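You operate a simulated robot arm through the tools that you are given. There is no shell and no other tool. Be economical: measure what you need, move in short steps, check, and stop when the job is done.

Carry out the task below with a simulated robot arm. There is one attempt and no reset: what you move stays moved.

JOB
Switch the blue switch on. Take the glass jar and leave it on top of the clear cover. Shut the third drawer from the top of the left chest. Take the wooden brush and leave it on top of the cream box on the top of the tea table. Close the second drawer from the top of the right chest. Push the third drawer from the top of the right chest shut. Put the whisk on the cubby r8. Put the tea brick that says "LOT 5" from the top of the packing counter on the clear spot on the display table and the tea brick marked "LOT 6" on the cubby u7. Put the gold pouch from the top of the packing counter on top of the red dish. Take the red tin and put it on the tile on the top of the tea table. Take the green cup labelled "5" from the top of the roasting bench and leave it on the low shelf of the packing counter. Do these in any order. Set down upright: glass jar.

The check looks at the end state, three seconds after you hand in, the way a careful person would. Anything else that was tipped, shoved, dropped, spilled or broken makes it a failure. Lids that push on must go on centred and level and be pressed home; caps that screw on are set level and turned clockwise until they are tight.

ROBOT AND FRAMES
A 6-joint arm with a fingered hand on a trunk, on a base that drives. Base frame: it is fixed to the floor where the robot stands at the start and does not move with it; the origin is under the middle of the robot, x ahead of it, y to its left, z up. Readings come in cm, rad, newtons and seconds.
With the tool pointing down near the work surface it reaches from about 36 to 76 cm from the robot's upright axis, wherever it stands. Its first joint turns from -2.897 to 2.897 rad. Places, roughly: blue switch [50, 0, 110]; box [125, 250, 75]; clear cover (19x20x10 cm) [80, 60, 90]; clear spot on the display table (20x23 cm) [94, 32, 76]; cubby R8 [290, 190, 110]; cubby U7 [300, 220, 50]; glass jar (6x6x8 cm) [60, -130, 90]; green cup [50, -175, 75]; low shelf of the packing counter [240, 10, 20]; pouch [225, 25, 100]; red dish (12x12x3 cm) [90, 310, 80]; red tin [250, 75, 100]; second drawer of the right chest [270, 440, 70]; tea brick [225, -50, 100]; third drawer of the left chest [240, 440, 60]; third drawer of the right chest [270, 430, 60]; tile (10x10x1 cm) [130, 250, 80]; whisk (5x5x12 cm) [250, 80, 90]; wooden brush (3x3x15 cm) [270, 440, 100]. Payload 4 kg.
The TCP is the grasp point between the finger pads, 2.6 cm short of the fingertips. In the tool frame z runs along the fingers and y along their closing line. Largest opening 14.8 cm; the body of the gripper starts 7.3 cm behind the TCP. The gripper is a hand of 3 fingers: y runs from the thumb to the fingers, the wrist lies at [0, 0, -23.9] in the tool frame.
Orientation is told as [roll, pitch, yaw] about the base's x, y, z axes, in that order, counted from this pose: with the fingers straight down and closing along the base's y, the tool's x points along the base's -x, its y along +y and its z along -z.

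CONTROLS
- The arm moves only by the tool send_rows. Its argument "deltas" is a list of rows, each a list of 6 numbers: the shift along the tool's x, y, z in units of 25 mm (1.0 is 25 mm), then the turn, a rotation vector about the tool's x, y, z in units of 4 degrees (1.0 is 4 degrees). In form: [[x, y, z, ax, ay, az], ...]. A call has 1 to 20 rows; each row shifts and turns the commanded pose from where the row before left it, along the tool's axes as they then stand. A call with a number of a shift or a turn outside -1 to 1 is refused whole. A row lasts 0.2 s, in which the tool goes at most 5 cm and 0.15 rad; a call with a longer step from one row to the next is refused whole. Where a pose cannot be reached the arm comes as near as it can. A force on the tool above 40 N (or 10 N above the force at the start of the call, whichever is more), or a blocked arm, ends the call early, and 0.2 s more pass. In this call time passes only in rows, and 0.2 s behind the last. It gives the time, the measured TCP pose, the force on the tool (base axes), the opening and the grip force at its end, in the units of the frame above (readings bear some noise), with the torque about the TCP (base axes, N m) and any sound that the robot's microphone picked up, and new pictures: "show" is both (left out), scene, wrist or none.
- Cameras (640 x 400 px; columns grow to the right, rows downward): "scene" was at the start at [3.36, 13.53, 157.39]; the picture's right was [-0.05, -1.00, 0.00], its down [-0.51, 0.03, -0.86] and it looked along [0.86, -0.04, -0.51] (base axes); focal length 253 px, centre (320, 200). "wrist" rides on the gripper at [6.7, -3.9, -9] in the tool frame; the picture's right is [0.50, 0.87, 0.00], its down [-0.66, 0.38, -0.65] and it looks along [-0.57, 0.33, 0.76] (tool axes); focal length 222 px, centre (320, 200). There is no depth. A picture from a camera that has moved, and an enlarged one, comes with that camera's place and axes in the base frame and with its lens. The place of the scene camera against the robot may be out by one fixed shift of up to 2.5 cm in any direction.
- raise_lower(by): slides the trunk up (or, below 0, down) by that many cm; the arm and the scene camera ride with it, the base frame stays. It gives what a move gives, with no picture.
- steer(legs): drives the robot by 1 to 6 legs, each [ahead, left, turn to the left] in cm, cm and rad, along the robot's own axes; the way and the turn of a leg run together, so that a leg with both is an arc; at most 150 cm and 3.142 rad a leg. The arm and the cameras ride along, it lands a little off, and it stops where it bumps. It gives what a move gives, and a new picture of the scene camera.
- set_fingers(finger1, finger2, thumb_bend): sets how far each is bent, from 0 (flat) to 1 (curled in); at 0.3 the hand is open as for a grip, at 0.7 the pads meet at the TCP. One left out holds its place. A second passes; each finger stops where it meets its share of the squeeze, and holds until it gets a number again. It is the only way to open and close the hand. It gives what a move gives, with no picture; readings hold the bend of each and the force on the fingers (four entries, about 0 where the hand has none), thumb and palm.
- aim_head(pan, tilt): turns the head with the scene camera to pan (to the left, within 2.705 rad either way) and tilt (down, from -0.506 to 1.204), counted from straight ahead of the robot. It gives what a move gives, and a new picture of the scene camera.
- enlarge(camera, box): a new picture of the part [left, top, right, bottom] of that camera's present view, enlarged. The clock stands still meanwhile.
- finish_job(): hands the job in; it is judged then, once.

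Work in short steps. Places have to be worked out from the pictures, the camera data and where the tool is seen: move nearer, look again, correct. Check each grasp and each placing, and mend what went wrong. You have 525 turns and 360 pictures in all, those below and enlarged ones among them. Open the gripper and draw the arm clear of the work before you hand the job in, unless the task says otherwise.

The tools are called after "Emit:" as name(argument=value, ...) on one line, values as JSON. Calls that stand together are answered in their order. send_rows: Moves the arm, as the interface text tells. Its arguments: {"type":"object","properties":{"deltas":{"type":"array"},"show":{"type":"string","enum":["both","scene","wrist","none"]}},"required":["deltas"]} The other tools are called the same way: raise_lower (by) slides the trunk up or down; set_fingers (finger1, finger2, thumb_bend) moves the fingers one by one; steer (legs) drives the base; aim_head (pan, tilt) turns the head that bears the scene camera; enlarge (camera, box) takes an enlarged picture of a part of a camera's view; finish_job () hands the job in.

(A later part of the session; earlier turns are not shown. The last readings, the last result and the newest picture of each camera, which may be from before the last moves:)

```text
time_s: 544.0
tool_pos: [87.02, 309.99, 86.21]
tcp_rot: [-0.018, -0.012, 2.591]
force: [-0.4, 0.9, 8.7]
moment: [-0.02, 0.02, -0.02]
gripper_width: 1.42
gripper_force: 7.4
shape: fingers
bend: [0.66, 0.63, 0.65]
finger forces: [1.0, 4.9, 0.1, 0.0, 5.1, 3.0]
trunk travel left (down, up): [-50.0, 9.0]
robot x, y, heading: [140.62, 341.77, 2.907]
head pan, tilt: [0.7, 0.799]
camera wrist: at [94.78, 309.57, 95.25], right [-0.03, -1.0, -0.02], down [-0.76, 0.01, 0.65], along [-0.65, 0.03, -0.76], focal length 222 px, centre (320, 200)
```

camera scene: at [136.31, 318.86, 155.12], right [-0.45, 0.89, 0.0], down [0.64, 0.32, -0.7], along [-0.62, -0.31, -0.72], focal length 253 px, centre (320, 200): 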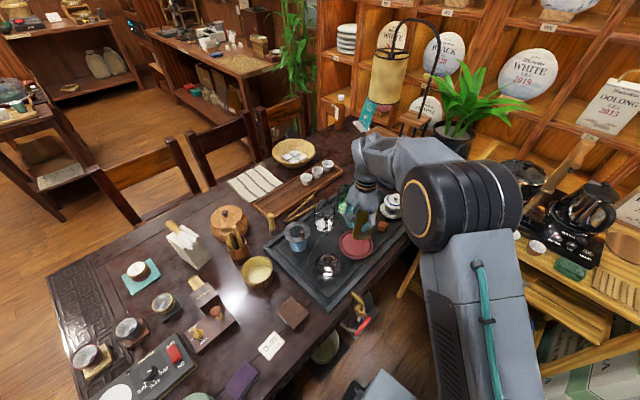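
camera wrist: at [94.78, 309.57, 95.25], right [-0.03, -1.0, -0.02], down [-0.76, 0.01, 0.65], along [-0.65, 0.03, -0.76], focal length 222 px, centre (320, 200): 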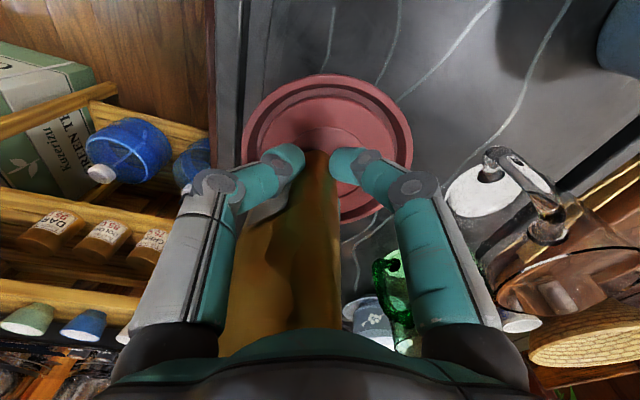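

Pouch is on the dish (palm touched too). Ease up slightly and release.

Emit:
send_rows(deltas=[[0, 0, -0.2, 0, 0, 0], [0, 0, -0.2, 0, 0, 0]], show="none")

Emit:
set_fingers(finger1=0.58, finger2=0.58, thumb_bend=0.58)

Emit:
enlarge(camera="wrist", box=[0, 0, 640, 400])

Emit:
enlarge(camera="scene", box=[290, 170, 430, 290])

```text
time_s: 544.5
tool_pos: [86.94, 309.9, 87.07]
tcp_rot: [-0.019, -0.008, 2.591]
force: [0.2, -0.6, 0.2]
moment: [-0.03, -0.02, -0.03]
gripper_width: 1.45
gripper_force: 5.3
shape: fingers
bend: [0.66, 0.62, 0.65]
finger forces: [0.9, 4.6, 0.0, 0.0, 4.8, 0.3]
trunk travel left (down, up): [-50.0, 9.0]
robot x, y, heading: [141.06, 341.72, 2.91]
head pan, tilt: [0.7, 0.799]
```

```text
time_s: 545.5
tool_pos: [86.87, 309.87, 87.18]
tcp_rot: [-0.021, -0.009, 2.591]
force: [0.4, -0.3, 0.1]
moment: [0.01, 0.0, 0.02]
gripper_width: 3.89
gripper_force: 0.0
shape: fingers
bend: [0.57, 0.57, 0.57]
finger forces: [0.0, 0.1, 0.1, 0.1, 0.0, 0.0]
trunk travel left (down, up): [-50.0, 9.0]
robot x, y, heading: [140.67, 341.53, 2.908]
head pan, tilt: [0.7, 0.799]
```

```text
1.00 times, centred on (320, 200) of wrist (not enlarged: the box is as wide or as high as the picture)
camera zoom: at [94.76, 309.47, 96.17], right [-0.03, -1.0, -0.02], down [-0.76, 0.01, 0.65], along [-0.65, 0.03, -0.76], focal length 222 px, centre (320, 200)
```

zoom: 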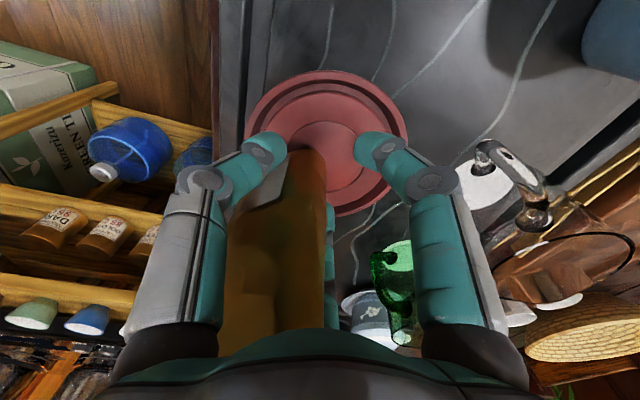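

```text
3.33 times, centred on (360, 230) of scene
camera zoom: at [136.32, 318.86, 155.12], right [-0.45, 0.89, 0.0], down [0.64, 0.32, -0.7], along [-0.62, -0.31, -0.72], focal length 845 px, centre (187, 100)
```

zoom: 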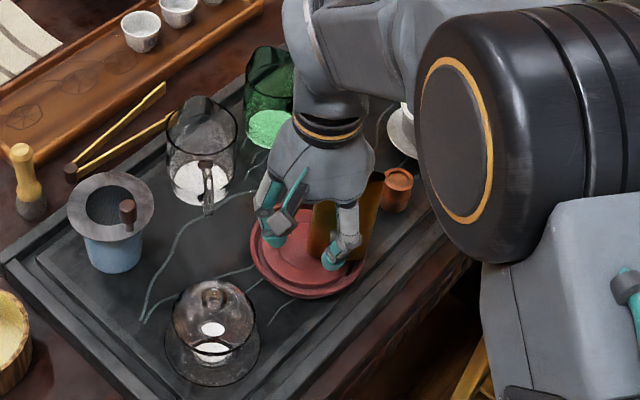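

Open further and watch the pouch.

Emit:
set_fingers(finger1=0.48, finger2=0.48, thumb_bend=0.48)

Emit:
enlarge(camera="wrist", box=[0, 0, 640, 400])

```text
time_s: 546.5
tool_pos: [86.76, 309.97, 87.11]
tcp_rot: [-0.02, -0.008, 2.591]
force: [-0.3, 0.3, 0.2]
moment: [0.01, 0.01, -0.02]
gripper_width: 6.85
gripper_force: 0.0
shape: fingers
bend: [0.48, 0.48, 0.48]
finger forces: [0.0, 0.0, 0.0, 0.0, 0.0, 0.1]
trunk travel left (down, up): [-50.0, 9.0]
robot x, y, heading: [141.17, 341.15, 2.906]
head pan, tilt: [0.7, 0.799]
```

```text
1.00 times, centred on (320, 200) of wrist (not enlarged: the box is as wide or as high as the picture)
camera zoom: at [94.76, 309.47, 96.17], right [-0.03, -1.0, -0.02], down [-0.76, 0.01, 0.65], along [-0.65, 0.03, -0.76], focal length 222 px, centre (320, 200)
```

zoom: 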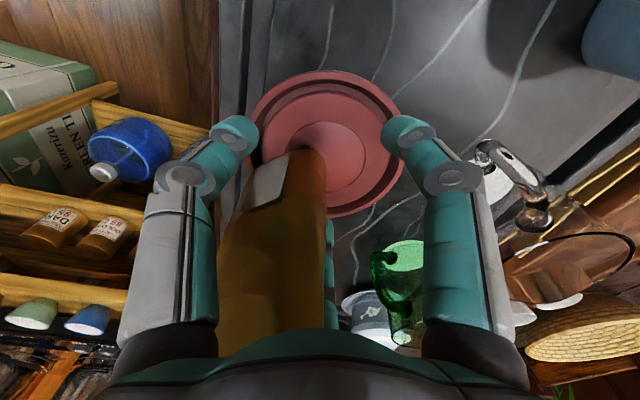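

Pouch stands in the dish. Rise straight up.

Emit:
send_rows(deltas=[[0, 0, -0.3, 0, 0, 0], [0, 0, -0.6, 0, 0, 0], [0, 0, -0.9, 0, 0, 0], [0, 0, -0.9, 0, 0, 0], [0, 0, -0.9, 0, 0, 0], [0, 0, -0.9, 0, 0, 0], [0, 0, -0.9, 0, 0, 0], [0, 0, -0.9, 0, 0, 0], [0, 0, -0.9, 0, 0, 0]], show="both")

Emit:
enlarge(camera="scene", box=[290, 170, 430, 290])

```text
time_s: 548.5
tool_pos: [86.9, 309.43, 105.21]
tcp_rot: [-0.019, -0.01, 2.595]
force: [0.7, 0.2, 0.1]
moment: [0.02, -0.01, -0.01]
gripper_width: 6.82
gripper_force: 0.1
shape: fingers
bend: [0.48, 0.48, 0.48]
finger forces: [0.0, 0.1, 0.0, 0.1, 0.0, 0.0]
trunk travel left (down, up): [-50.0, 9.0]
robot x, y, heading: [140.97, 341.79, 2.909]
head pan, tilt: [0.7, 0.799]
camera scene: at [136.32, 318.86, 155.12], right [-0.45, 0.89, 0.0], down [0.64, 0.32, -0.7], along [-0.62, -0.31, -0.72], focal length 253 px, centre (320, 200)
camera wrist: at [94.79, 309.05, 114.23], right [-0.03, -1.0, -0.02], down [-0.76, 0.01, 0.65], along [-0.65, 0.03, -0.76], focal length 222 px, centre (320, 200)
```

scene: 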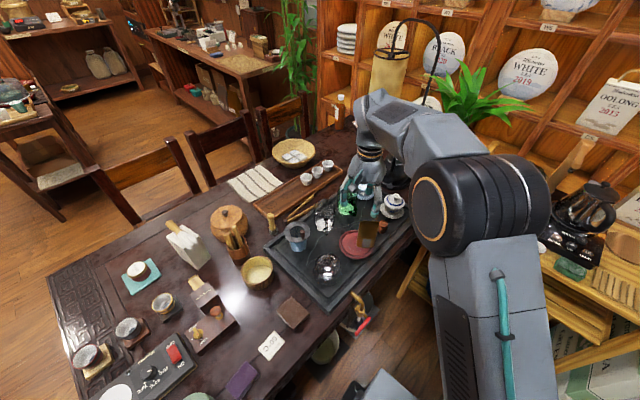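
wrist: 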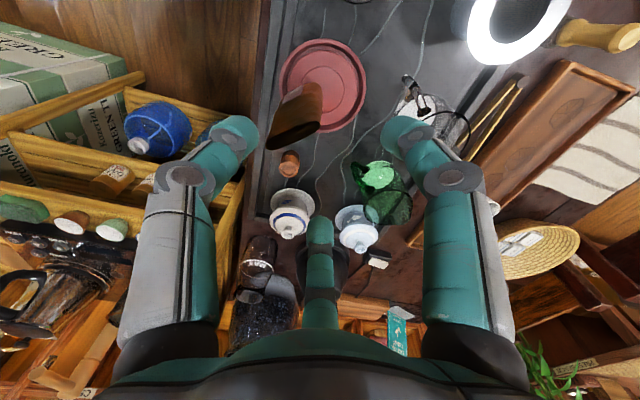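

```text
3.33 times, centred on (360, 230) of scene
camera zoom: at [136.32, 318.86, 155.12], right [-0.45, 0.89, 0.0], down [0.64, 0.32, -0.7], along [-0.62, -0.31, -0.72], focal length 845 px, centre (187, 100)
```

zoom: 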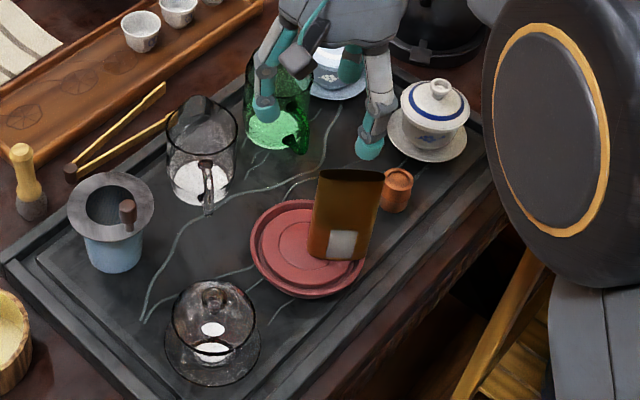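

Pouch stands on the dish. Last item: cup "5". Retract the arm, and drive back towards the roasting bench.

Emit:
send_rows(deltas=[[0, 0, -1, 0, 0, 0], [0, 0, -1, 0, 0, 0], [0, 0, -1, 0, 0, 0], [0, 0, -1, 0, 0, 0], [0, -0.5, -1, 0, 0, 0], [0.2, -0.8, -1, 0, 0, 0], [0.2, -0.9, -1, 0, 0, 0], [0.2, -0.9, -0.8, 0, 0, 0], [0.2, -0.9, 0, 0, 0, 0], [0.2, -0.9, 0, 0, 0, 0], [0.2, -0.9, 0, 0, 0, 0], [0.2, -0.9, 0, 0, 0, 0], [0.2, -0.9, 0, 0, 0, 0], [0.2, -0.9, 0, 0, 0, 0]], show="none")

Emit:
steer(legs=[[-88, 0, 0], [0, 0, 3.11], [0, -150, 0], [0, -150, 0], [0, -72, 0]])

```text
time_s: 551.5
tool_pos: [101.91, 324.85, 124.88]
tcp_rot: [-0.018, -0.011, 2.592]
force: [0.9, 1.3, -0.4]
moment: [-0.02, 0.04, 0.02]
gripper_width: 6.81
gripper_force: 0.0
shape: fingers
bend: [0.48, 0.48, 0.48]
finger forces: [0.1, 0.0, 0.0, 0.0, 0.0, 0.0]
trunk travel left (down, up): [-50.0, 9.0]
robot x, y, heading: [140.88, 341.8, 2.905]
head pan, tilt: [0.7, 0.799]
```

```text
time_s: 581.2
tool_pos: [168.39, -23.34, 124.95]
tcp_rot: [-0.019, -0.01, -0.57]
force: [0.0, 0.3, -0.2]
moment: [0.03, -0.02, 0.02]
gripper_width: 6.84
gripper_force: 0.0
shape: fingers
bend: [0.48, 0.48, 0.48]
finger forces: [0.0, 0.1, 0.0, 0.0, 0.0, 0.0]
trunk travel left (down, up): [-50.0, 9.0]
robot x, y, heading: [128.62, -39.13, -0.251]
head pan, tilt: [0.7, 0.799]
camera scene: at [134.66, -20.91, 155.12], right [0.43, -0.9, 0.0], down [-0.65, -0.31, -0.7], along [0.63, 0.3, -0.72], focal length 253 px, centre (320, 200)
```

scene: 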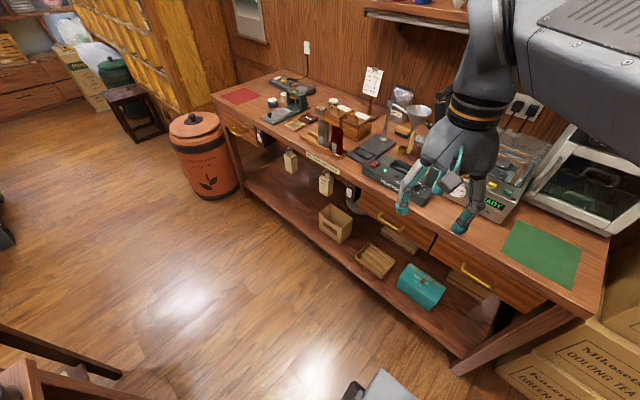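

Good view of the low shelf (free at its left part; recessed ≈11 cm behind the counter front). Continue to the bench's end.

Emit:
steer(legs=[[0, -60, 0], [32, 0, 0], [0, -30, 0], [0, 0, 3.1]])

Emit:
aim_head(pan=0.1, tilt=0.8)

```text
time_s: 595.2
tool_pos: [96.93, -149.24, 125.03]
tcp_rot: [-0.019, -0.008, 2.546]
force: [0.2, -0.1, -1.0]
moment: [0.01, 0.05, -0.01]
gripper_width: 6.79
gripper_force: 0.1
shape: fingers
bend: [0.48, 0.48, 0.48]
finger forces: [0.0, 0.1, 0.0, 0.0, 0.0, 0.0]
trunk travel left (down, up): [-50.0, 9.0]
robot x, y, heading: [137.07, -134.59, 2.866]
head pan, tilt: [0.7, 0.799]
camera scene: at [131.33, -156.86, 155.12], right [-0.41, 0.91, 0.0], down [0.65, 0.29, -0.7], along [-0.64, -0.29, -0.72], focal length 253 px, centre (320, 200)
```

scene: 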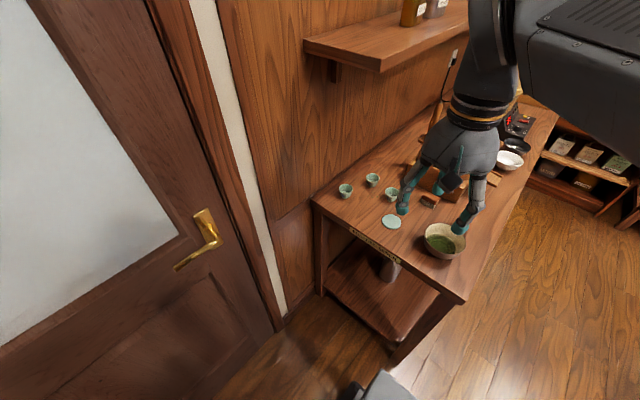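

```text
time_s: 596.2
tool_pos: [97.04, -149.2, 125.08]
tcp_rot: [-0.018, -0.01, 2.544]
force: [-0.2, 0.0, 0.9]
moment: [0.0, -0.01, -0.01]
gripper_width: 6.84
gripper_force: 0.1
shape: fingers
bend: [0.48, 0.48, 0.48]
finger forces: [0.1, 0.0, 0.1, 0.0, 0.0, 0.1]
trunk travel left (down, up): [-50.0, 9.0]
robot x, y, heading: [137.0, -134.49, 2.864]
head pan, tilt: [0.099, 0.799]
camera scene: at [130.75, -152.13, 155.12], right [0.18, 0.98, 0.0], down [0.71, -0.13, -0.7], along [-0.69, 0.12, -0.72], focal length 253 px, centre (320, 200)
```

scene: 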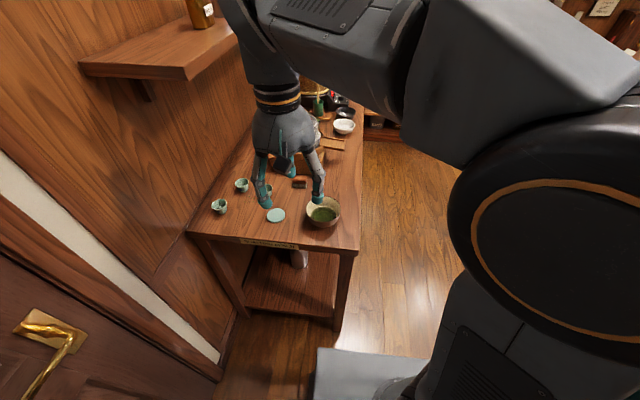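

Cup "5" ≈(57.7,-157.6). Shift the base left and ahead, then hover over it.

Emit:
steer(legs=[[0, 28, 0], [9, 0, 0]])

```text
time_s: 598.9
tool_pos: [80.83, -173.24, 125.06]
tcp_rot: [-0.02, -0.009, 2.544]
force: [0.1, 0.6, -0.1]
moment: [0.01, 0.03, -0.02]
gripper_width: 6.81
gripper_force: 0.1
shape: fingers
bend: [0.48, 0.48, 0.48]
finger forces: [0.0, 0.0, 0.0, 0.1, 0.0, 0.0]
trunk travel left (down, up): [-50.0, 9.0]
robot x, y, heading: [120.67, -158.85, 2.866]
head pan, tilt: [0.099, 0.799]
camera scene: at [114.53, -176.24, 155.12], right [0.18, 0.98, 0.0], down [0.71, -0.13, -0.7], along [-0.69, 0.12, -0.72], focal length 253 px, centre (320, 200)
```

scene: 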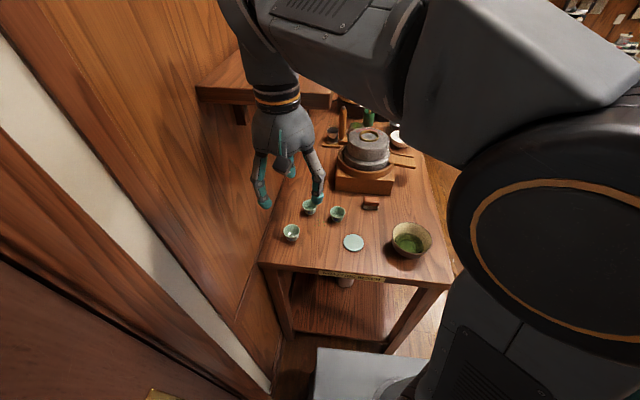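

The wall shelf overhangs nearby, so I first descend to z≈100 outside it, shifting towards the bench front, then move in low.

Emit:
send_rows(deltas=[[-0.107, -0.33, 1, 0, 0, 0], [-0.107, -0.33, 1, 0, 0, 0], [-0.107, -0.33, 1, 0, 0, 0], [-0.107, -0.33, 1, 0, 0, 0], [-0.107, -0.33, 1, 0, 0, 0], [-0.107, -0.33, 1, 0, 0, 0], [-0.107, -0.33, 1, 0, 0, 0], [-0.107, -0.33, 1, 0, 0, 0], [-0.107, -0.33, 1, 0, 0, 0], [-0.107, -0.33, 0.7, 0, 0, 0]], show="wrist")

```text
time_s: 601.1
tool_pos: [83.32, -164.62, 101.0]
tcp_rot: [-0.017, -0.01, 2.545]
force: [0.4, 0.0, 0.0]
moment: [-0.02, 0.03, 0.05]
gripper_width: 6.83
gripper_force: 0.1
shape: fingers
bend: [0.48, 0.48, 0.48]
finger forces: [0.0, 0.0, 0.0, 0.0, 0.0, 0.1]
trunk travel left (down, up): [-50.0, 9.0]
robot x, y, heading: [120.83, -158.25, 2.865]
head pan, tilt: [0.099, 0.799]
camera wrist: at [91.07, -165.38, 109.96], right [-0.07, -1.0, -0.02], down [-0.76, 0.04, 0.65], along [-0.65, 0.06, -0.76], focal length 222 px, centre (320, 200)
```

wrist: 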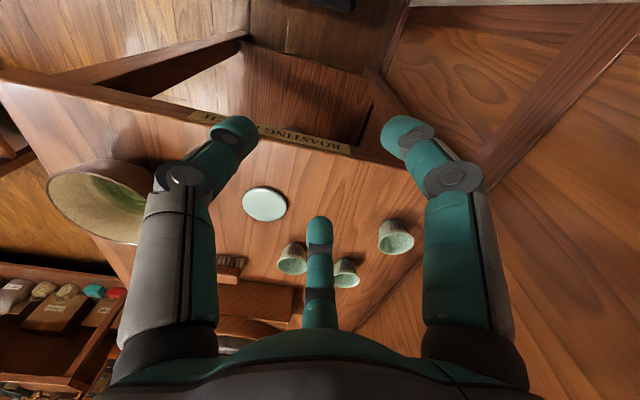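

Cup 5 ≈(60,-158). Move in at this height.

Emit:
send_rows(deltas=[[-0.92, 0.305, 0, 0, 0, 0], [-0.92, 0.305, 0, 0, 0, 0], [-0.92, 0.305, 0, 0, 0, 0], [-0.92, 0.305, 0, 0, 0, 0], [-0.92, 0.305, 0, 0, 0, 0], [-0.92, 0.305, 0, 0, 0, 0], [-0.92, 0.305, 0, 0, 0, 0], [-0.92, 0.305, 0, 0, 0, 0], [-0.92, 0.305, 0, 0, 0, 0], [-0.92, 0.305, 0, 0, 0, 0]], show="both")

Emit:
enlarge(camera="wrist", box=[220, 60, 460, 220])

```text
time_s: 603.3
tool_pos: [59.96, -157.82, 100.68]
tcp_rot: [-0.02, -0.009, 2.547]
force: [0.2, -0.4, 0.1]
moment: [-0.01, 0.01, 0.03]
gripper_width: 6.81
gripper_force: 0.1
shape: fingers
bend: [0.48, 0.48, 0.48]
finger forces: [0.0, 0.0, 0.0, 0.0, 0.1, 0.0]
trunk travel left (down, up): [-50.0, 9.0]
robot x, y, heading: [120.73, -158.64, 2.867]
head pan, tilt: [0.099, 0.799]
camera scene: at [114.56, -176.25, 155.12], right [0.18, 0.98, 0.0], down [0.71, -0.13, -0.7], along [-0.69, 0.12, -0.72], focal length 253 px, centre (320, 200)
camera wrist: at [67.81, -158.66, 109.9], right [-0.07, -1.0, -0.02], down [-0.76, 0.04, 0.65], along [-0.65, 0.06, -0.76], focal length 222 px, centre (320, 200)
```

scene: 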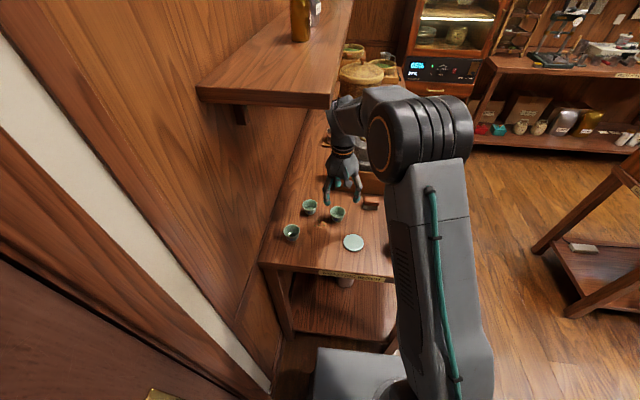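
wrist: 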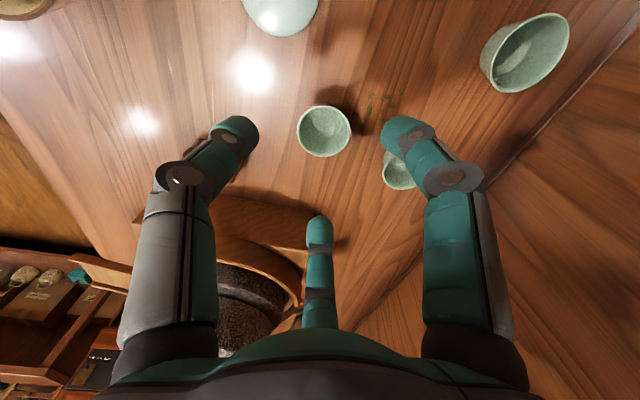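

```text
2.50 times, centred on (340, 140) of wrist
camera zoom: at [67.81, -158.66, 109.9], right [-0.07, -1.0, -0.02], down [-0.76, 0.04, 0.65], along [-0.65, 0.06, -0.76], focal length 555 px, centre (270, 350)
```

zoom: 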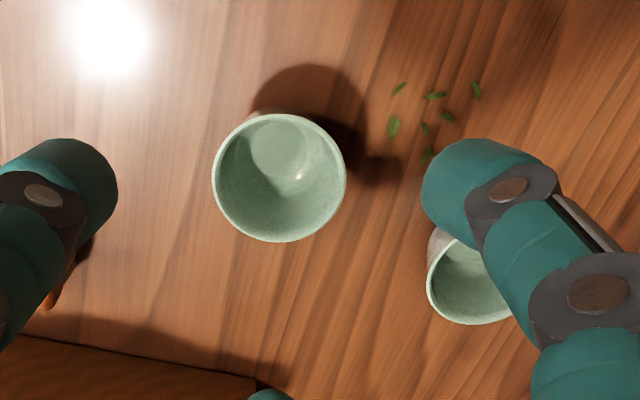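

Cup 5 rim at ≈(58.8,-158). Adjust, descend and grip.

Emit:
send_rows(deltas=[[-0.35, 0.33, 0.6, 0, 0, 0], [0, 0, 0.8, 0, 0, 0], [0, 0, 0.8, 0, 0, 0], [0, 0, 0.8, 0, 0, 0]], show="wrist")

```text
time_s: 604.3
tool_pos: [58.81, -157.98, 93.41]
tcp_rot: [-0.02, -0.009, 2.545]
force: [0.0, -0.5, -0.1]
moment: [0.0, 0.0, 0.03]
gripper_width: 6.84
gripper_force: 0.1
shape: fingers
bend: [0.48, 0.48, 0.48]
finger forces: [0.0, 0.0, 0.0, 0.0, 0.0, 0.0]
trunk travel left (down, up): [-50.0, 9.0]
robot x, y, heading: [120.77, -158.03, 2.868]
head pan, tilt: [0.099, 0.799]
camera wrist: at [66.6, -158.77, 102.54], right [-0.07, -1.0, -0.02], down [-0.76, 0.04, 0.65], along [-0.65, 0.06, -0.76], focal length 222 px, centre (320, 200)
```

wrist: 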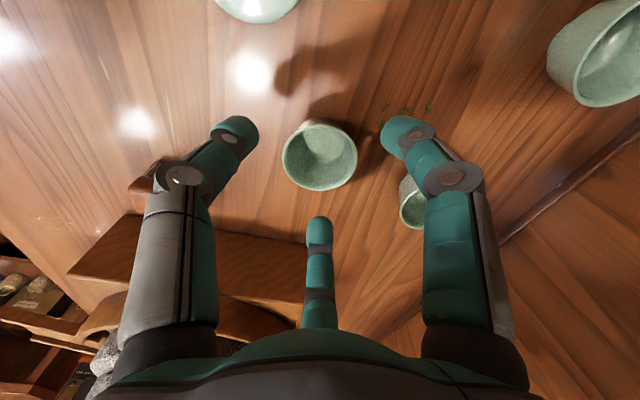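

Emit:
send_rows(deltas=[[0, 0, 0.7, 0, 0, 0], [0, 0, 0.7, 0, 0, 0], [0, 0, 0.5, 0, 0, 0], [0, 0, 0.35, 0, 0, 0]], show="wrist")

Emit:
set_fingers(finger1=0.63, finger2=0.63, thumb_bend=0.63)

Emit:
send_rows(deltas=[[0, 0, -0.4, 0, 0, 0], [0, 0, -0.6, 0, 0, 0], [0, 0, -0.6, 0, 0, 0]], show="wrist")

```text
time_s: 605.3
tool_pos: [58.82, -157.82, 88.37]
tcp_rot: [-0.014, -0.015, 2.544]
force: [1.1, 1.1, 36.1]
moment: [-1.66, -0.78, 0.06]
gripper_width: 6.81
gripper_force: 18.2
shape: fingers
bend: [0.46, 0.48, 0.48]
finger forces: [36.2, 0.1, 0.1, 0.1, 0.1, 0.0]
trunk travel left (down, up): [-50.0, 9.0]
robot x, y, heading: [120.81, -158.47, 2.871]
head pan, tilt: [0.099, 0.799]
camera wrist: at [66.68, -158.56, 97.35], right [-0.07, -1.0, -0.02], down [-0.75, 0.04, 0.66], along [-0.66, 0.06, -0.75], focal length 222 px, centre (320, 200)
```

wrist: 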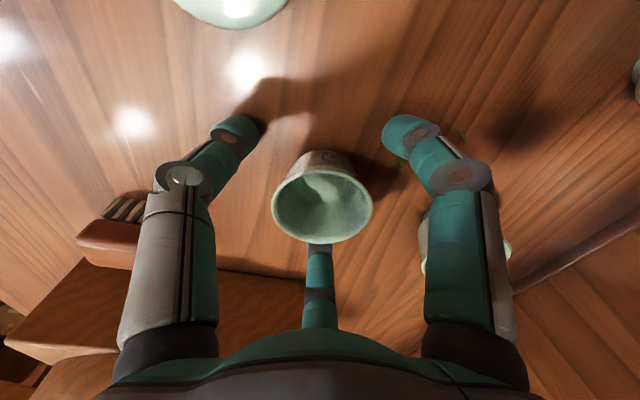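

```text
time_s: 606.0
tool_pos: [58.76, -157.84, 88.38]
tcp_rot: [-0.012, -0.015, 2.544]
force: [3.1, -4.6, 24.9]
moment: [-1.27, -0.64, 0.07]
gripper_width: 4.78
gripper_force: 15.3
shape: fingers
bend: [0.45, 0.6, 0.61]
finger forces: [25.0, 2.8, 0.0, 0.1, 2.7, 0.1]
trunk travel left (down, up): [-50.0, 9.0]
robot x, y, heading: [120.85, -158.51, 2.861]
head pan, tilt: [0.099, 0.799]
stopped: the force on the tool passed its limit at 47 N (the readings are from after the stop); the commanded pose is now the measured one
```

```text
time_s: 606.9
tool_pos: [58.79, -157.83, 92.08]
tcp_rot: [-0.018, -0.009, 2.545]
force: [0.1, 0.0, 0.1]
moment: [0.01, 0.0, -0.01]
gripper_width: 3.74
gripper_force: 2.7
shape: fingers
bend: [0.52, 0.6, 0.61]
finger forces: [0.0, 2.8, 0.0, 0.1, 2.9, 0.0]
trunk travel left (down, up): [-50.0, 9.0]
robot x, y, heading: [120.9, -158.25, 2.866]
head pan, tilt: [0.099, 0.799]
camera wrist: at [66.59, -158.63, 101.12], right [-0.07, -1.0, -0.02], down [-0.75, 0.04, 0.65], along [-0.65, 0.06, -0.76], focal length 222 px, centre (320, 200)
```

wrist: 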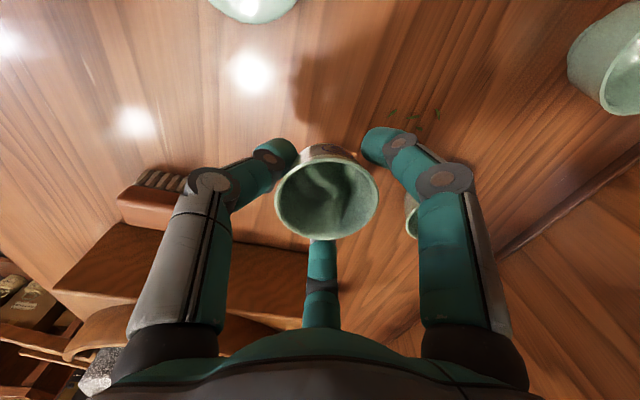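

The cup is lifted (finger1 had touched the bench and lags). Close finger1 to secure it.

Emit:
set_fingers(finger1=0.66)

Emit:
enlarge(camera="wrist", box=[0, 0, 640, 400])

```text
time_s: 607.9
tool_pos: [58.74, -157.9, 92.11]
tcp_rot: [-0.015, -0.013, 2.544]
force: [0.2, 0.7, -0.2]
moment: [-0.01, -0.03, 0.0]
gripper_width: 2.88
gripper_force: 5.5
shape: fingers
bend: [0.6, 0.6, 0.61]
finger forces: [4.4, 3.3, 0.0, 0.0, 3.9, 0.0]
trunk travel left (down, up): [-50.0, 9.0]
robot x, y, heading: [120.94, -158.55, 2.863]
head pan, tilt: [0.099, 0.799]
```

```text
1.00 times, centred on (320, 200) of wrist (not enlarged: the box is as wide or as high as the picture)
camera zoom: at [66.58, -158.63, 101.13], right [-0.07, -1.0, -0.02], down [-0.75, 0.04, 0.66], along [-0.65, 0.06, -0.76], focal length 222 px, centre (320, 200)
```

zoom: 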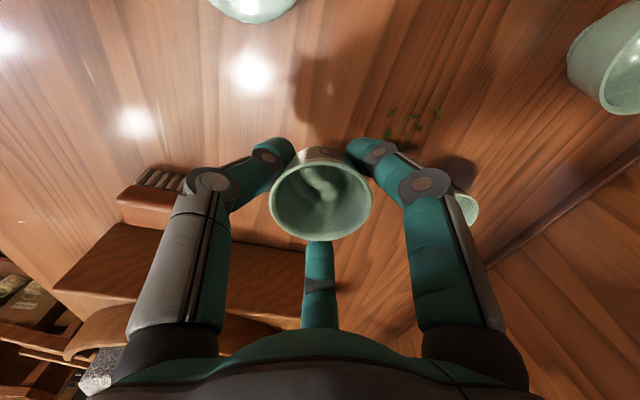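

Cup 5 held. Back out low from under the wall shelf, then rise.

Emit:
send_rows(deltas=[[0, 0, -0.8, 0, 0, 0], [0, 0, -0.8, 0, 0, 0], [0, 0, -0.8, 0, 0, 0], [0.92, -0.305, -0.3, 0, 0, 0], [0.92, -0.305, 0, 0, 0, 0], [0.92, -0.305, 0, 0, 0, 0], [0.92, -0.305, 0, 0, 0, 0], [0.92, -0.305, 0, 0, 0, 0], [0.92, -0.305, 0, 0, 0, 0], [0.92, -0.305, 0, 0, 0, 0], [0.5, -0.2, -0.8, 0, 0, 0], [0, 0, -1, 0, 0, 0], [0, 0, -1, 0, 0, 0], [0, 0, -1, 0, 0, 0], [0, 0, -1, 0, 0, 0], [0, 0, -1, 0, 0, 0], [0, 0, -1, 0, 0, 0]], show="wrist")

```text
time_s: 611.4
tool_pos: [82.58, -161.83, 108.6]
tcp_rot: [-0.17, 0.143, 2.535]
force: [-0.3, 0.8, -0.5]
moment: [-0.02, -0.01, 0.0]
gripper_width: 2.87
gripper_force: 5.4
shape: fingers
bend: [0.61, 0.59, 0.61]
finger forces: [4.5, 3.1, 0.0, 0.0, 3.8, 0.1]
trunk travel left (down, up): [-50.0, 9.0]
robot x, y, heading: [120.81, -158.42, 2.863]
head pan, tilt: [0.099, 0.799]
stopped in row 17: the arm was blocked; the commanded pose is now the measured one
camera wrist: at [88.28, -163.08, 119.0], right [-0.06, -1.0, -0.08], down [-0.88, 0.02, 0.48], along [-0.48, 0.1, -0.87], focal length 222 px, centre (320, 200)
```

wrist: 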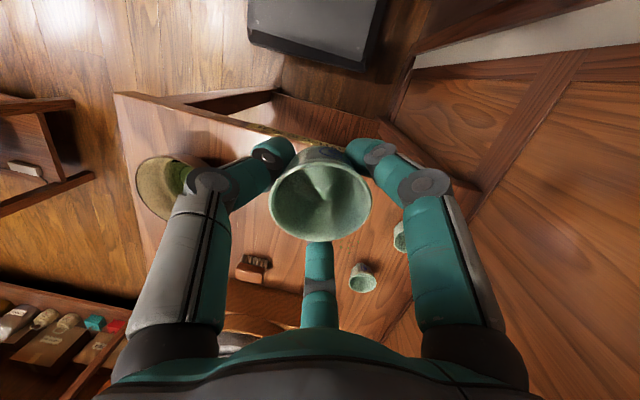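

The arm got blocked (wall shelf?). Look.

Emit:
aim_head(pan=0.1, tilt=0.5)

```text
time_s: 612.2
tool_pos: [82.36, -162.03, 108.51]
tcp_rot: [-0.165, 0.137, 2.537]
force: [-0.2, 0.8, -1.2]
moment: [0.01, -0.02, -0.01]
gripper_width: 2.86
gripper_force: 5.4
shape: fingers
bend: [0.61, 0.59, 0.61]
finger forces: [4.4, 3.3, 0.1, 0.0, 3.7, 0.0]
trunk travel left (down, up): [-50.0, 9.0]
robot x, y, heading: [120.8, -158.36, 2.866]
head pan, tilt: [0.099, 0.499]
camera scene: at [113.17, -175.9, 157.71], right [0.18, 0.98, 0.0], down [0.47, -0.09, -0.88], along [-0.86, 0.16, -0.48], focal length 253 px, centre (320, 200)
```

scene: 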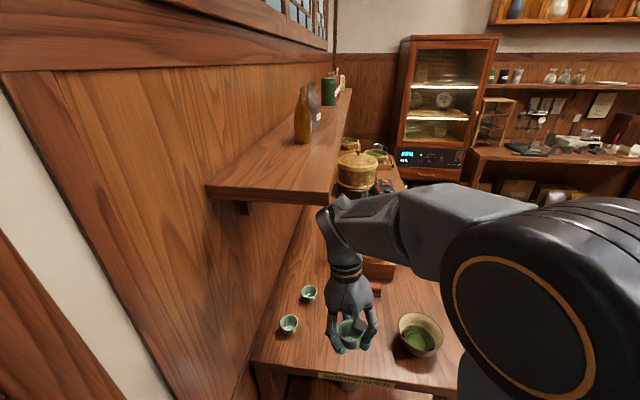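

The forearm touches the wall shelf's corner. Move away from it (towards the bench front) and slightly down.

Emit:
send_rows(deltas=[[0, 0, 0.4, 0, 0, 0], [-0.28, -0.85, 0.3, 0, 0, 0], [-0.28, -0.85, 0, 0, 0, 0], [-0.28, -0.85, 0, 0, 0, 0], [-0.28, -0.85, 0, 0, 0, 0], [-0.28, -0.85, 0, 0, 0, 0]], show="scene")

```text
time_s: 613.6
tool_pos: [85.73, -151.31, 108.17]
tcp_rot: [-0.159, 0.131, 2.537]
force: [-0.3, 0.3, 0.4]
moment: [-0.02, 0.02, -0.01]
gripper_width: 2.86
gripper_force: 6.3
shape: fingers
bend: [0.61, 0.59, 0.61]
finger forces: [4.4, 3.4, 0.0, 0.1, 3.9, 0.0]
trunk travel left (down, up): [-50.0, 9.0]
robot x, y, heading: [120.96, -158.3, 2.862]
head pan, tilt: [0.099, 0.499]
camera scene: at [113.61, -176.05, 157.72], right [0.18, 0.98, 0.0], down [0.47, -0.09, -0.88], along [-0.86, 0.16, -0.48], focal length 253 px, centre (320, 200)
```

scene: 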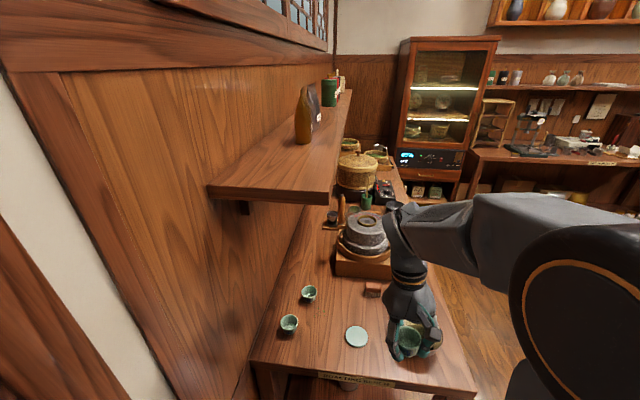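

Clear. Level the tool, rise, and drive away to the packing counter.

Emit:
send_rows(deltas=[[0, 0, 0, -0.76, -0.63, 0], [0, 0, 0, -0.76, -0.63, 0], [0, 0, 0, -0.76, -0.63, 0], [0, 0, -0.9, 0, 0, 0], [0, 0, -0.9, 0, 0, 0], [0, 0, -0.9, 0, 0, 0], [0, 0, -0.9, 0, 0, 0], [0, 0, -0.9, 0, 0, 0], [0, 0, -0.9, 0, 0, 0]], show="scene")

```text
time_s: 615.6
tool_pos: [85.59, -151.3, 121.83]
tcp_rot: [-0.002, -0.001, 2.548]
force: [-1.1, -0.8, -1.1]
moment: [-0.01, 0.0, -0.01]
gripper_width: 2.82
gripper_force: 5.5
shape: fingers
bend: [0.61, 0.59, 0.61]
finger forces: [4.4, 3.3, 0.0, 0.0, 4.0, 0.0]
trunk travel left (down, up): [-50.0, 9.0]
robot x, y, heading: [121.0, -158.23, 2.865]
head pan, tilt: [0.099, 0.499]
camera scene: at [113.6, -176.06, 157.72], right [0.18, 0.98, 0.0], down [0.47, -0.09, -0.88], along [-0.86, 0.16, -0.48], focal length 253 px, centre (320, 200)
```

scene: 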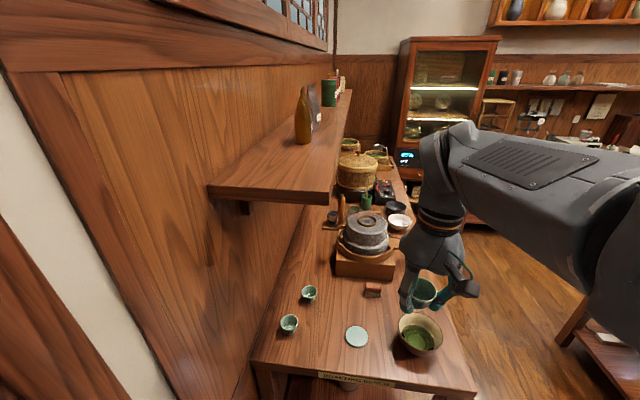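

Emit:
steer(legs=[[0, -30, 0], [0, 0, -3.141], [-34, 0, 0], [0, 150, 0], [0, 66, 0]])

Emit:
aim_head(pan=0.1, tilt=0.75)

```text
time_s: 626.4
tool_pos: [151.49, -127.01, 121.91]
tcp_rot: [0.001, -0.003, -0.512]
force: [-0.4, -0.4, 0.0]
moment: [0.05, 0.01, 0.02]
gripper_width: 2.78
gripper_force: 5.7
shape: fingers
bend: [0.61, 0.59, 0.61]
finger forces: [4.1, 3.3, 0.1, 0.0, 3.6, 0.0]
trunk travel left (down, up): [-50.0, 9.0]
robot x, y, heading: [116.18, -122.44, -0.198]
head pan, tilt: [0.099, 0.499]
stopped in leg 3: the robot was blocked; the commanded pose is now the measured one
camera scene: at [122.52, -108.85, 157.73], right [-0.1, -1.0, 0.0], down [-0.48, 0.05, -0.88], along [0.87, -0.09, -0.48], focal length 253 px, centre (320, 200)
```

scene: 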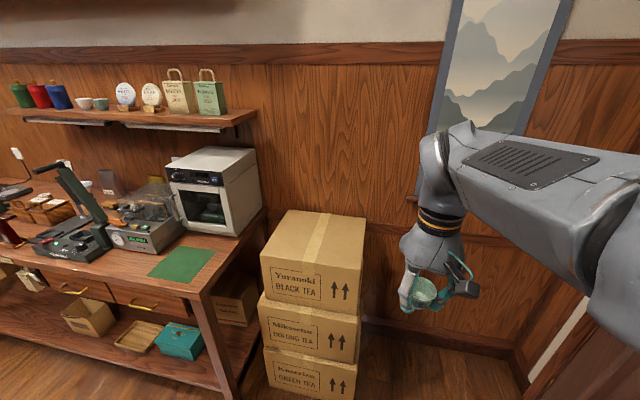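

```text
time_s: 627.1
tool_pos: [151.44, -126.91, 121.77]
tcp_rot: [0.002, -0.001, -0.514]
force: [-0.6, -0.2, -0.2]
moment: [0.0, 0.0, -0.01]
gripper_width: 2.78
gripper_force: 5.4
shape: fingers
bend: [0.61, 0.59, 0.61]
finger forces: [4.1, 3.3, 0.1, 0.0, 3.6, 0.0]
trunk travel left (down, up): [-50.0, 9.0]
robot x, y, heading: [115.79, -122.61, -0.193]
head pan, tilt: [0.099, 0.75]
camera scene: at [121.7, -108.7, 155.53], right [-0.1, -1.0, 0.0], down [-0.68, 0.07, -0.73], along [0.73, -0.07, -0.68], focal length 253 px, centre (320, 200)
```

scene: 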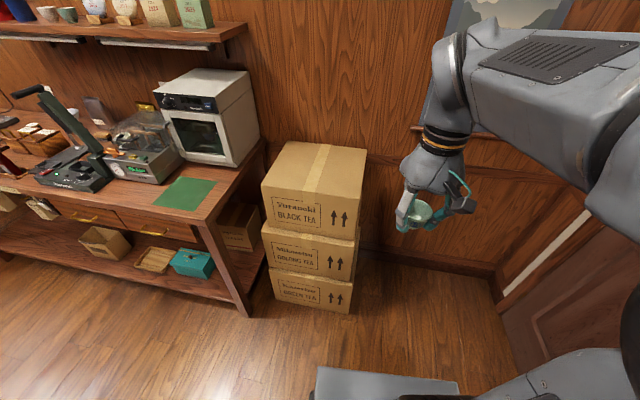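

Backed into the bench end; go forward slightly, then left past it, then back.

Emit:
steer(legs=[[5, 0, -0.08], [0, 60, 0], [-20, 0, 0], [0, 150, 0]])

```text
time_s: 639.1
tool_pos: [193.13, 73.97, 121.83]
tcp_rot: [0.002, -0.001, -0.587]
force: [-0.5, -0.7, -0.8]
moment: [0.01, -0.01, 0.0]
gripper_width: 2.76
gripper_force: 6.1
shape: fingers
bend: [0.61, 0.59, 0.61]
finger forces: [4.1, 3.3, 0.0, 0.0, 3.5, 0.1]
trunk travel left (down, up): [-50.0, 9.0]
robot x, y, heading: [157.64, 80.95, -0.272]
head pan, tilt: [0.099, 0.75]
camera scene: at [164.92, 94.43, 155.52], right [-0.17, -0.99, 0.0], down [-0.67, 0.12, -0.73], along [0.72, -0.12, -0.68], focal length 253 px, centre (320, 200)
```

scene: 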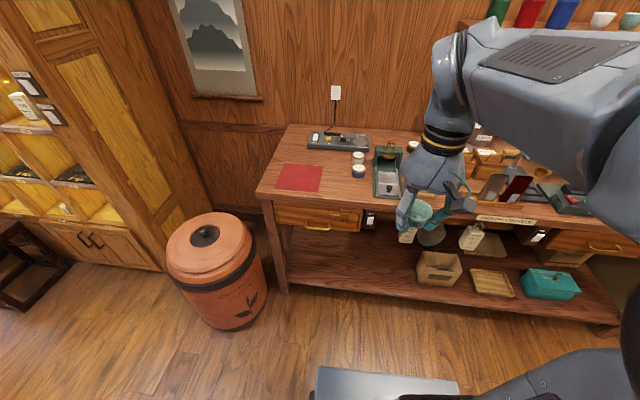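

Free shelf part lies ahead-left. Extend a little, lower the trunk fully in front of the counter.

Emit:
send_rows(deltas=[[-0.89, 0.28, 0, 0, 0, 0], [-0.89, 0.28, 0, 0, 0, 0], [-0.89, 0.28, 0, 0, 0, 0], [-0.89, 0.28, 0, 0, 0, 0], [-0.89, 0.28, 0, 0, 0, 0]], show="none")

Emit:
raise_lower(by=-40)

Emit:
raise_lower(by=-10)

Emit:
aim_head(pan=0.1, tilt=0.6)

```text
time_s: 640.3
tool_pos: [204.2, 70.48, 121.87]
tcp_rot: [0.002, -0.002, -0.586]
force: [-0.2, 0.4, 0.4]
moment: [-0.04, -0.01, 0.02]
gripper_width: 2.76
gripper_force: 5.5
shape: fingers
bend: [0.61, 0.59, 0.61]
finger forces: [4.0, 3.3, 0.0, 0.0, 3.6, 0.0]
trunk travel left (down, up): [-50.0, 9.0]
robot x, y, heading: [157.98, 81.01, -0.271]
head pan, tilt: [0.099, 0.75]
```

```text
time_s: 644.2
tool_pos: [204.24, 70.69, 81.86]
tcp_rot: [0.002, -0.004, -0.585]
force: [0.7, 0.1, -1.1]
moment: [-0.01, 0.04, -0.01]
gripper_width: 2.76
gripper_force: 5.8
shape: fingers
bend: [0.61, 0.59, 0.61]
finger forces: [4.0, 3.4, 0.1, 0.1, 3.6, 0.0]
trunk travel left (down, up): [-10.0, 49.0]
robot x, y, heading: [158.01, 80.72, -0.266]
head pan, tilt: [0.099, 0.75]
```

```text
time_s: 645.5
tool_pos: [204.26, 70.63, 71.87]
tcp_rot: [0.003, -0.001, -0.587]
force: [-0.4, 0.6, -0.6]
moment: [0.01, 0.0, 0.04]
gripper_width: 2.76
gripper_force: 5.3
shape: fingers
bend: [0.61, 0.59, 0.61]
finger forces: [4.0, 3.4, 0.1, 0.1, 3.6, 0.0]
trunk travel left (down, up): [0.0, 59.0]
robot x, y, heading: [157.79, 80.95, -0.267]
head pan, tilt: [0.099, 0.75]
```

```text
time_s: 646.2
tool_pos: [204.18, 70.71, 71.86]
tcp_rot: [0.001, -0.001, -0.587]
force: [0.2, -1.4, 0.4]
moment: [0.02, -0.03, 0.0]
gripper_width: 2.76
gripper_force: 4.8
shape: fingers
bend: [0.61, 0.59, 0.61]
finger forces: [4.1, 3.4, 0.1, 0.0, 3.6, 0.1]
trunk travel left (down, up): [0.0, 59.0]
robot x, y, heading: [157.89, 80.79, -0.275]
head pan, tilt: [0.099, 0.6]
camera scene: at [165.46, 94.34, 106.81], right [-0.17, -0.99, 0.0], down [-0.56, 0.1, -0.82], along [0.81, -0.14, -0.57], focal length 253 px, centre (320, 200)
```

scene: 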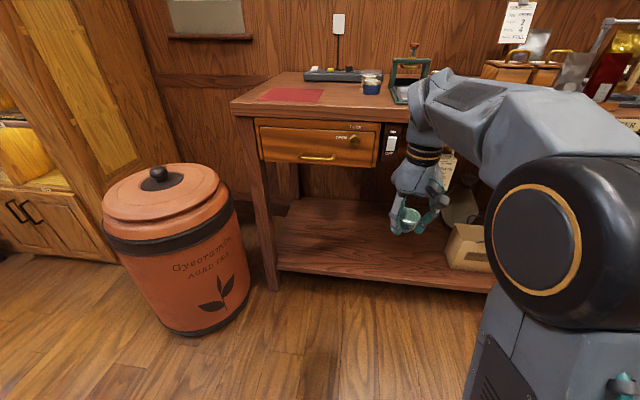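

Drawer bottom is at z≈72. Lower the hand to z≈32 in front of the shelf.

Emit:
send_rows(deltas=[[0, 0, 1, 0, 0, 0], [0, 0, 1, 0, 0, 0], [0, 0, 1, 0, 0, 0], [0, 0, 1, 0, 0, 0], [0, 0, 1, 0, 0, 0], [0, 0, 1, 0, 0, 0], [0, 0, 1, 0, 0, 0], [0, 0, 1, 0, 0, 0], [0, 0, 1, 0, 0, 0], [0, 0, 1, 0, 0, 0], [0, 0, 1, 0, 0, 0], [0, 0, 1, 0, 0, 0], [0, 0, 1, 0, 0, 0], [0, 0, 1, 0, 0, 0], [0, 0, 1, 0, 0, 0], [0, 0, 0.8, 0, 0, 0]], show="both")

```text
time_s: 649.6
tool_pos: [204.4, 70.83, 32.4]
tcp_rot: [0.002, -0.002, -0.586]
force: [0.1, -0.4, -1.0]
moment: [-0.02, -0.02, 0.02]
gripper_width: 2.75
gripper_force: 5.9
shape: fingers
bend: [0.61, 0.59, 0.61]
finger forces: [4.0, 3.4, 0.1, 0.0, 3.7, 0.1]
trunk travel left (down, up): [0.0, 59.0]
robot x, y, heading: [157.88, 80.64, -0.269]
head pan, tilt: [0.099, 0.6]
camera scene: at [165.46, 94.34, 106.81], right [-0.17, -0.99, 0.0], down [-0.56, 0.1, -0.83], along [0.81, -0.14, -0.56], focal length 253 px, centre (320, 200)
camera wrist: at [196.63, 71.18, 41.43], right [0.06, 1.0, 0.0], down [0.75, -0.05, 0.66], along [0.65, -0.04, -0.75], focal length 222 px, centre (320, 200)
```

scene: 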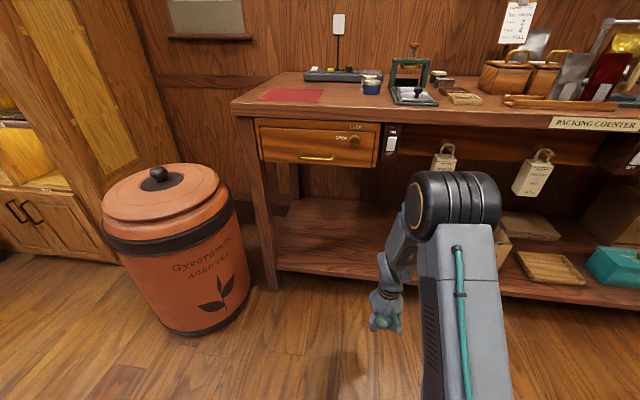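
wrist: 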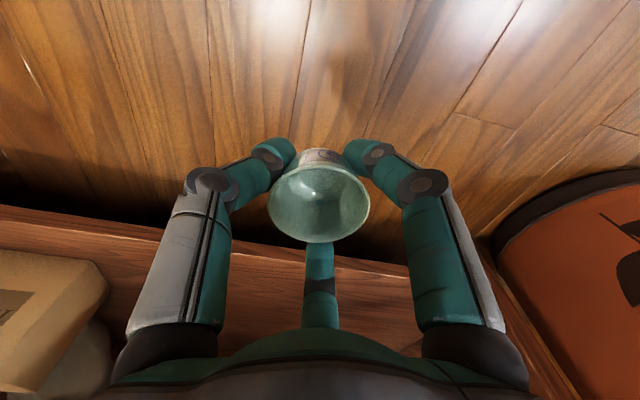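

Drive ahead 14 cm with the hand low and re-measure the shelf.

Emit:
steer(legs=[[14, 3, 0]])

Emit:
enlarge(camera="wrist", box=[0, 0, 640, 400])

```text
time_s: 650.9
tool_pos: [218.65, 69.8, 32.4]
tcp_rot: [0.001, -0.003, -0.586]
force: [0.8, 0.1, -0.1]
moment: [-0.03, 0.01, -0.04]
gripper_width: 2.75
gripper_force: 5.9
shape: fingers
bend: [0.61, 0.59, 0.61]
finger forces: [4.1, 3.3, 0.0, 0.0, 3.6, 0.0]
trunk travel left (down, up): [0.0, 59.0]
robot x, y, heading: [171.94, 79.94, -0.271]
head pan, tilt: [0.099, 0.6]
camera scene: at [179.69, 93.4, 106.81], right [-0.17, -0.99, 0.0], down [-0.56, 0.1, -0.83], along [0.81, -0.14, -0.56], focal length 253 px, centre (320, 200)
```

scene: 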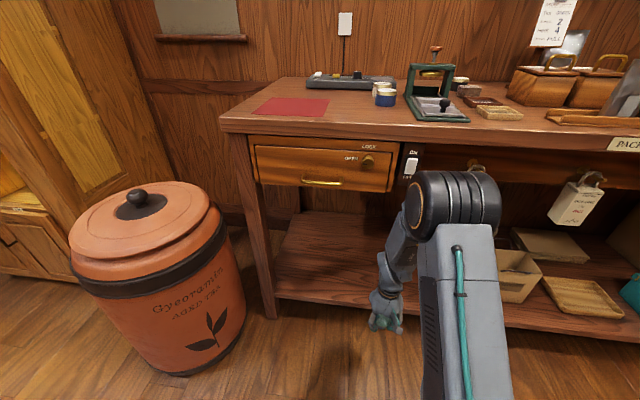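

```text
1.00 times, centred on (320, 200) of wrist (not enlarged: the box is as wide or as high as the picture)
camera zoom: at [210.86, 70.25, 41.46], right [0.06, 1.0, 0.0], down [0.75, -0.05, 0.66], along [0.65, -0.04, -0.75], focal length 222 px, centre (320, 200)
```

zoom: 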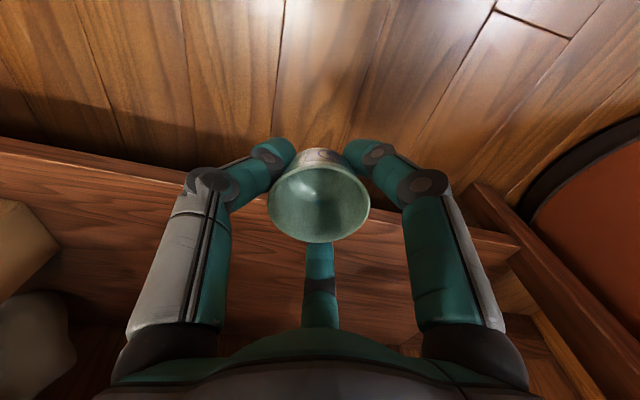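

Shelf ≈ z 15, front edge e1≈207. Lower to z≈26 and extend under the counter.

Emit:
send_rows(deltas=[[0, 0, 0.9, 0, 0, 0], [0, 0, 0.9, 0, 0, 0], [0, 0, 0.7, 0, 0, 0], [-0.94, 0.29, 0, 0, 0, 0], [-0.94, 0.29, 0, 0, 0, 0], [-0.94, 0.29, 0, 0, 0, 0], [-0.94, 0.29, 0, 0, 0, 0], [-0.94, 0.29, 0, 0, 0, 0]], show="both")

```text
time_s: 652.7
tool_pos: [230.66, 66.27, 26.3]
tcp_rot: [0.001, -0.001, -0.586]
force: [-0.1, 0.3, 0.7]
moment: [-0.04, -0.01, -0.04]
gripper_width: 2.72
gripper_force: 5.6
shape: fingers
bend: [0.61, 0.59, 0.61]
finger forces: [4.0, 3.4, 0.0, 0.1, 3.7, 0.0]
trunk travel left (down, up): [0.0, 59.0]
robot x, y, heading: [171.85, 79.53, -0.269]
head pan, tilt: [0.099, 0.6]
camera scene: at [179.69, 93.4, 106.81], right [-0.17, -0.99, 0.0], down [-0.56, 0.1, -0.83], along [0.81, -0.14, -0.56], focal length 253 px, centre (320, 200)
camera wrist: at [222.86, 66.74, 35.27], right [0.06, 1.0, 0.0], down [0.75, -0.05, 0.66], along [0.65, -0.04, -0.76], focal length 222 px, centre (320, 200)
```

scene: 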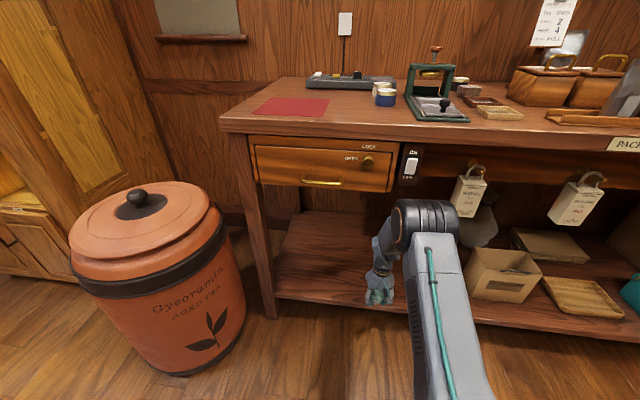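
wrist: 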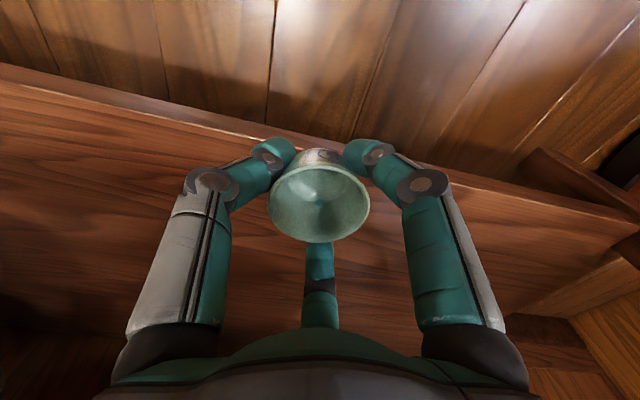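

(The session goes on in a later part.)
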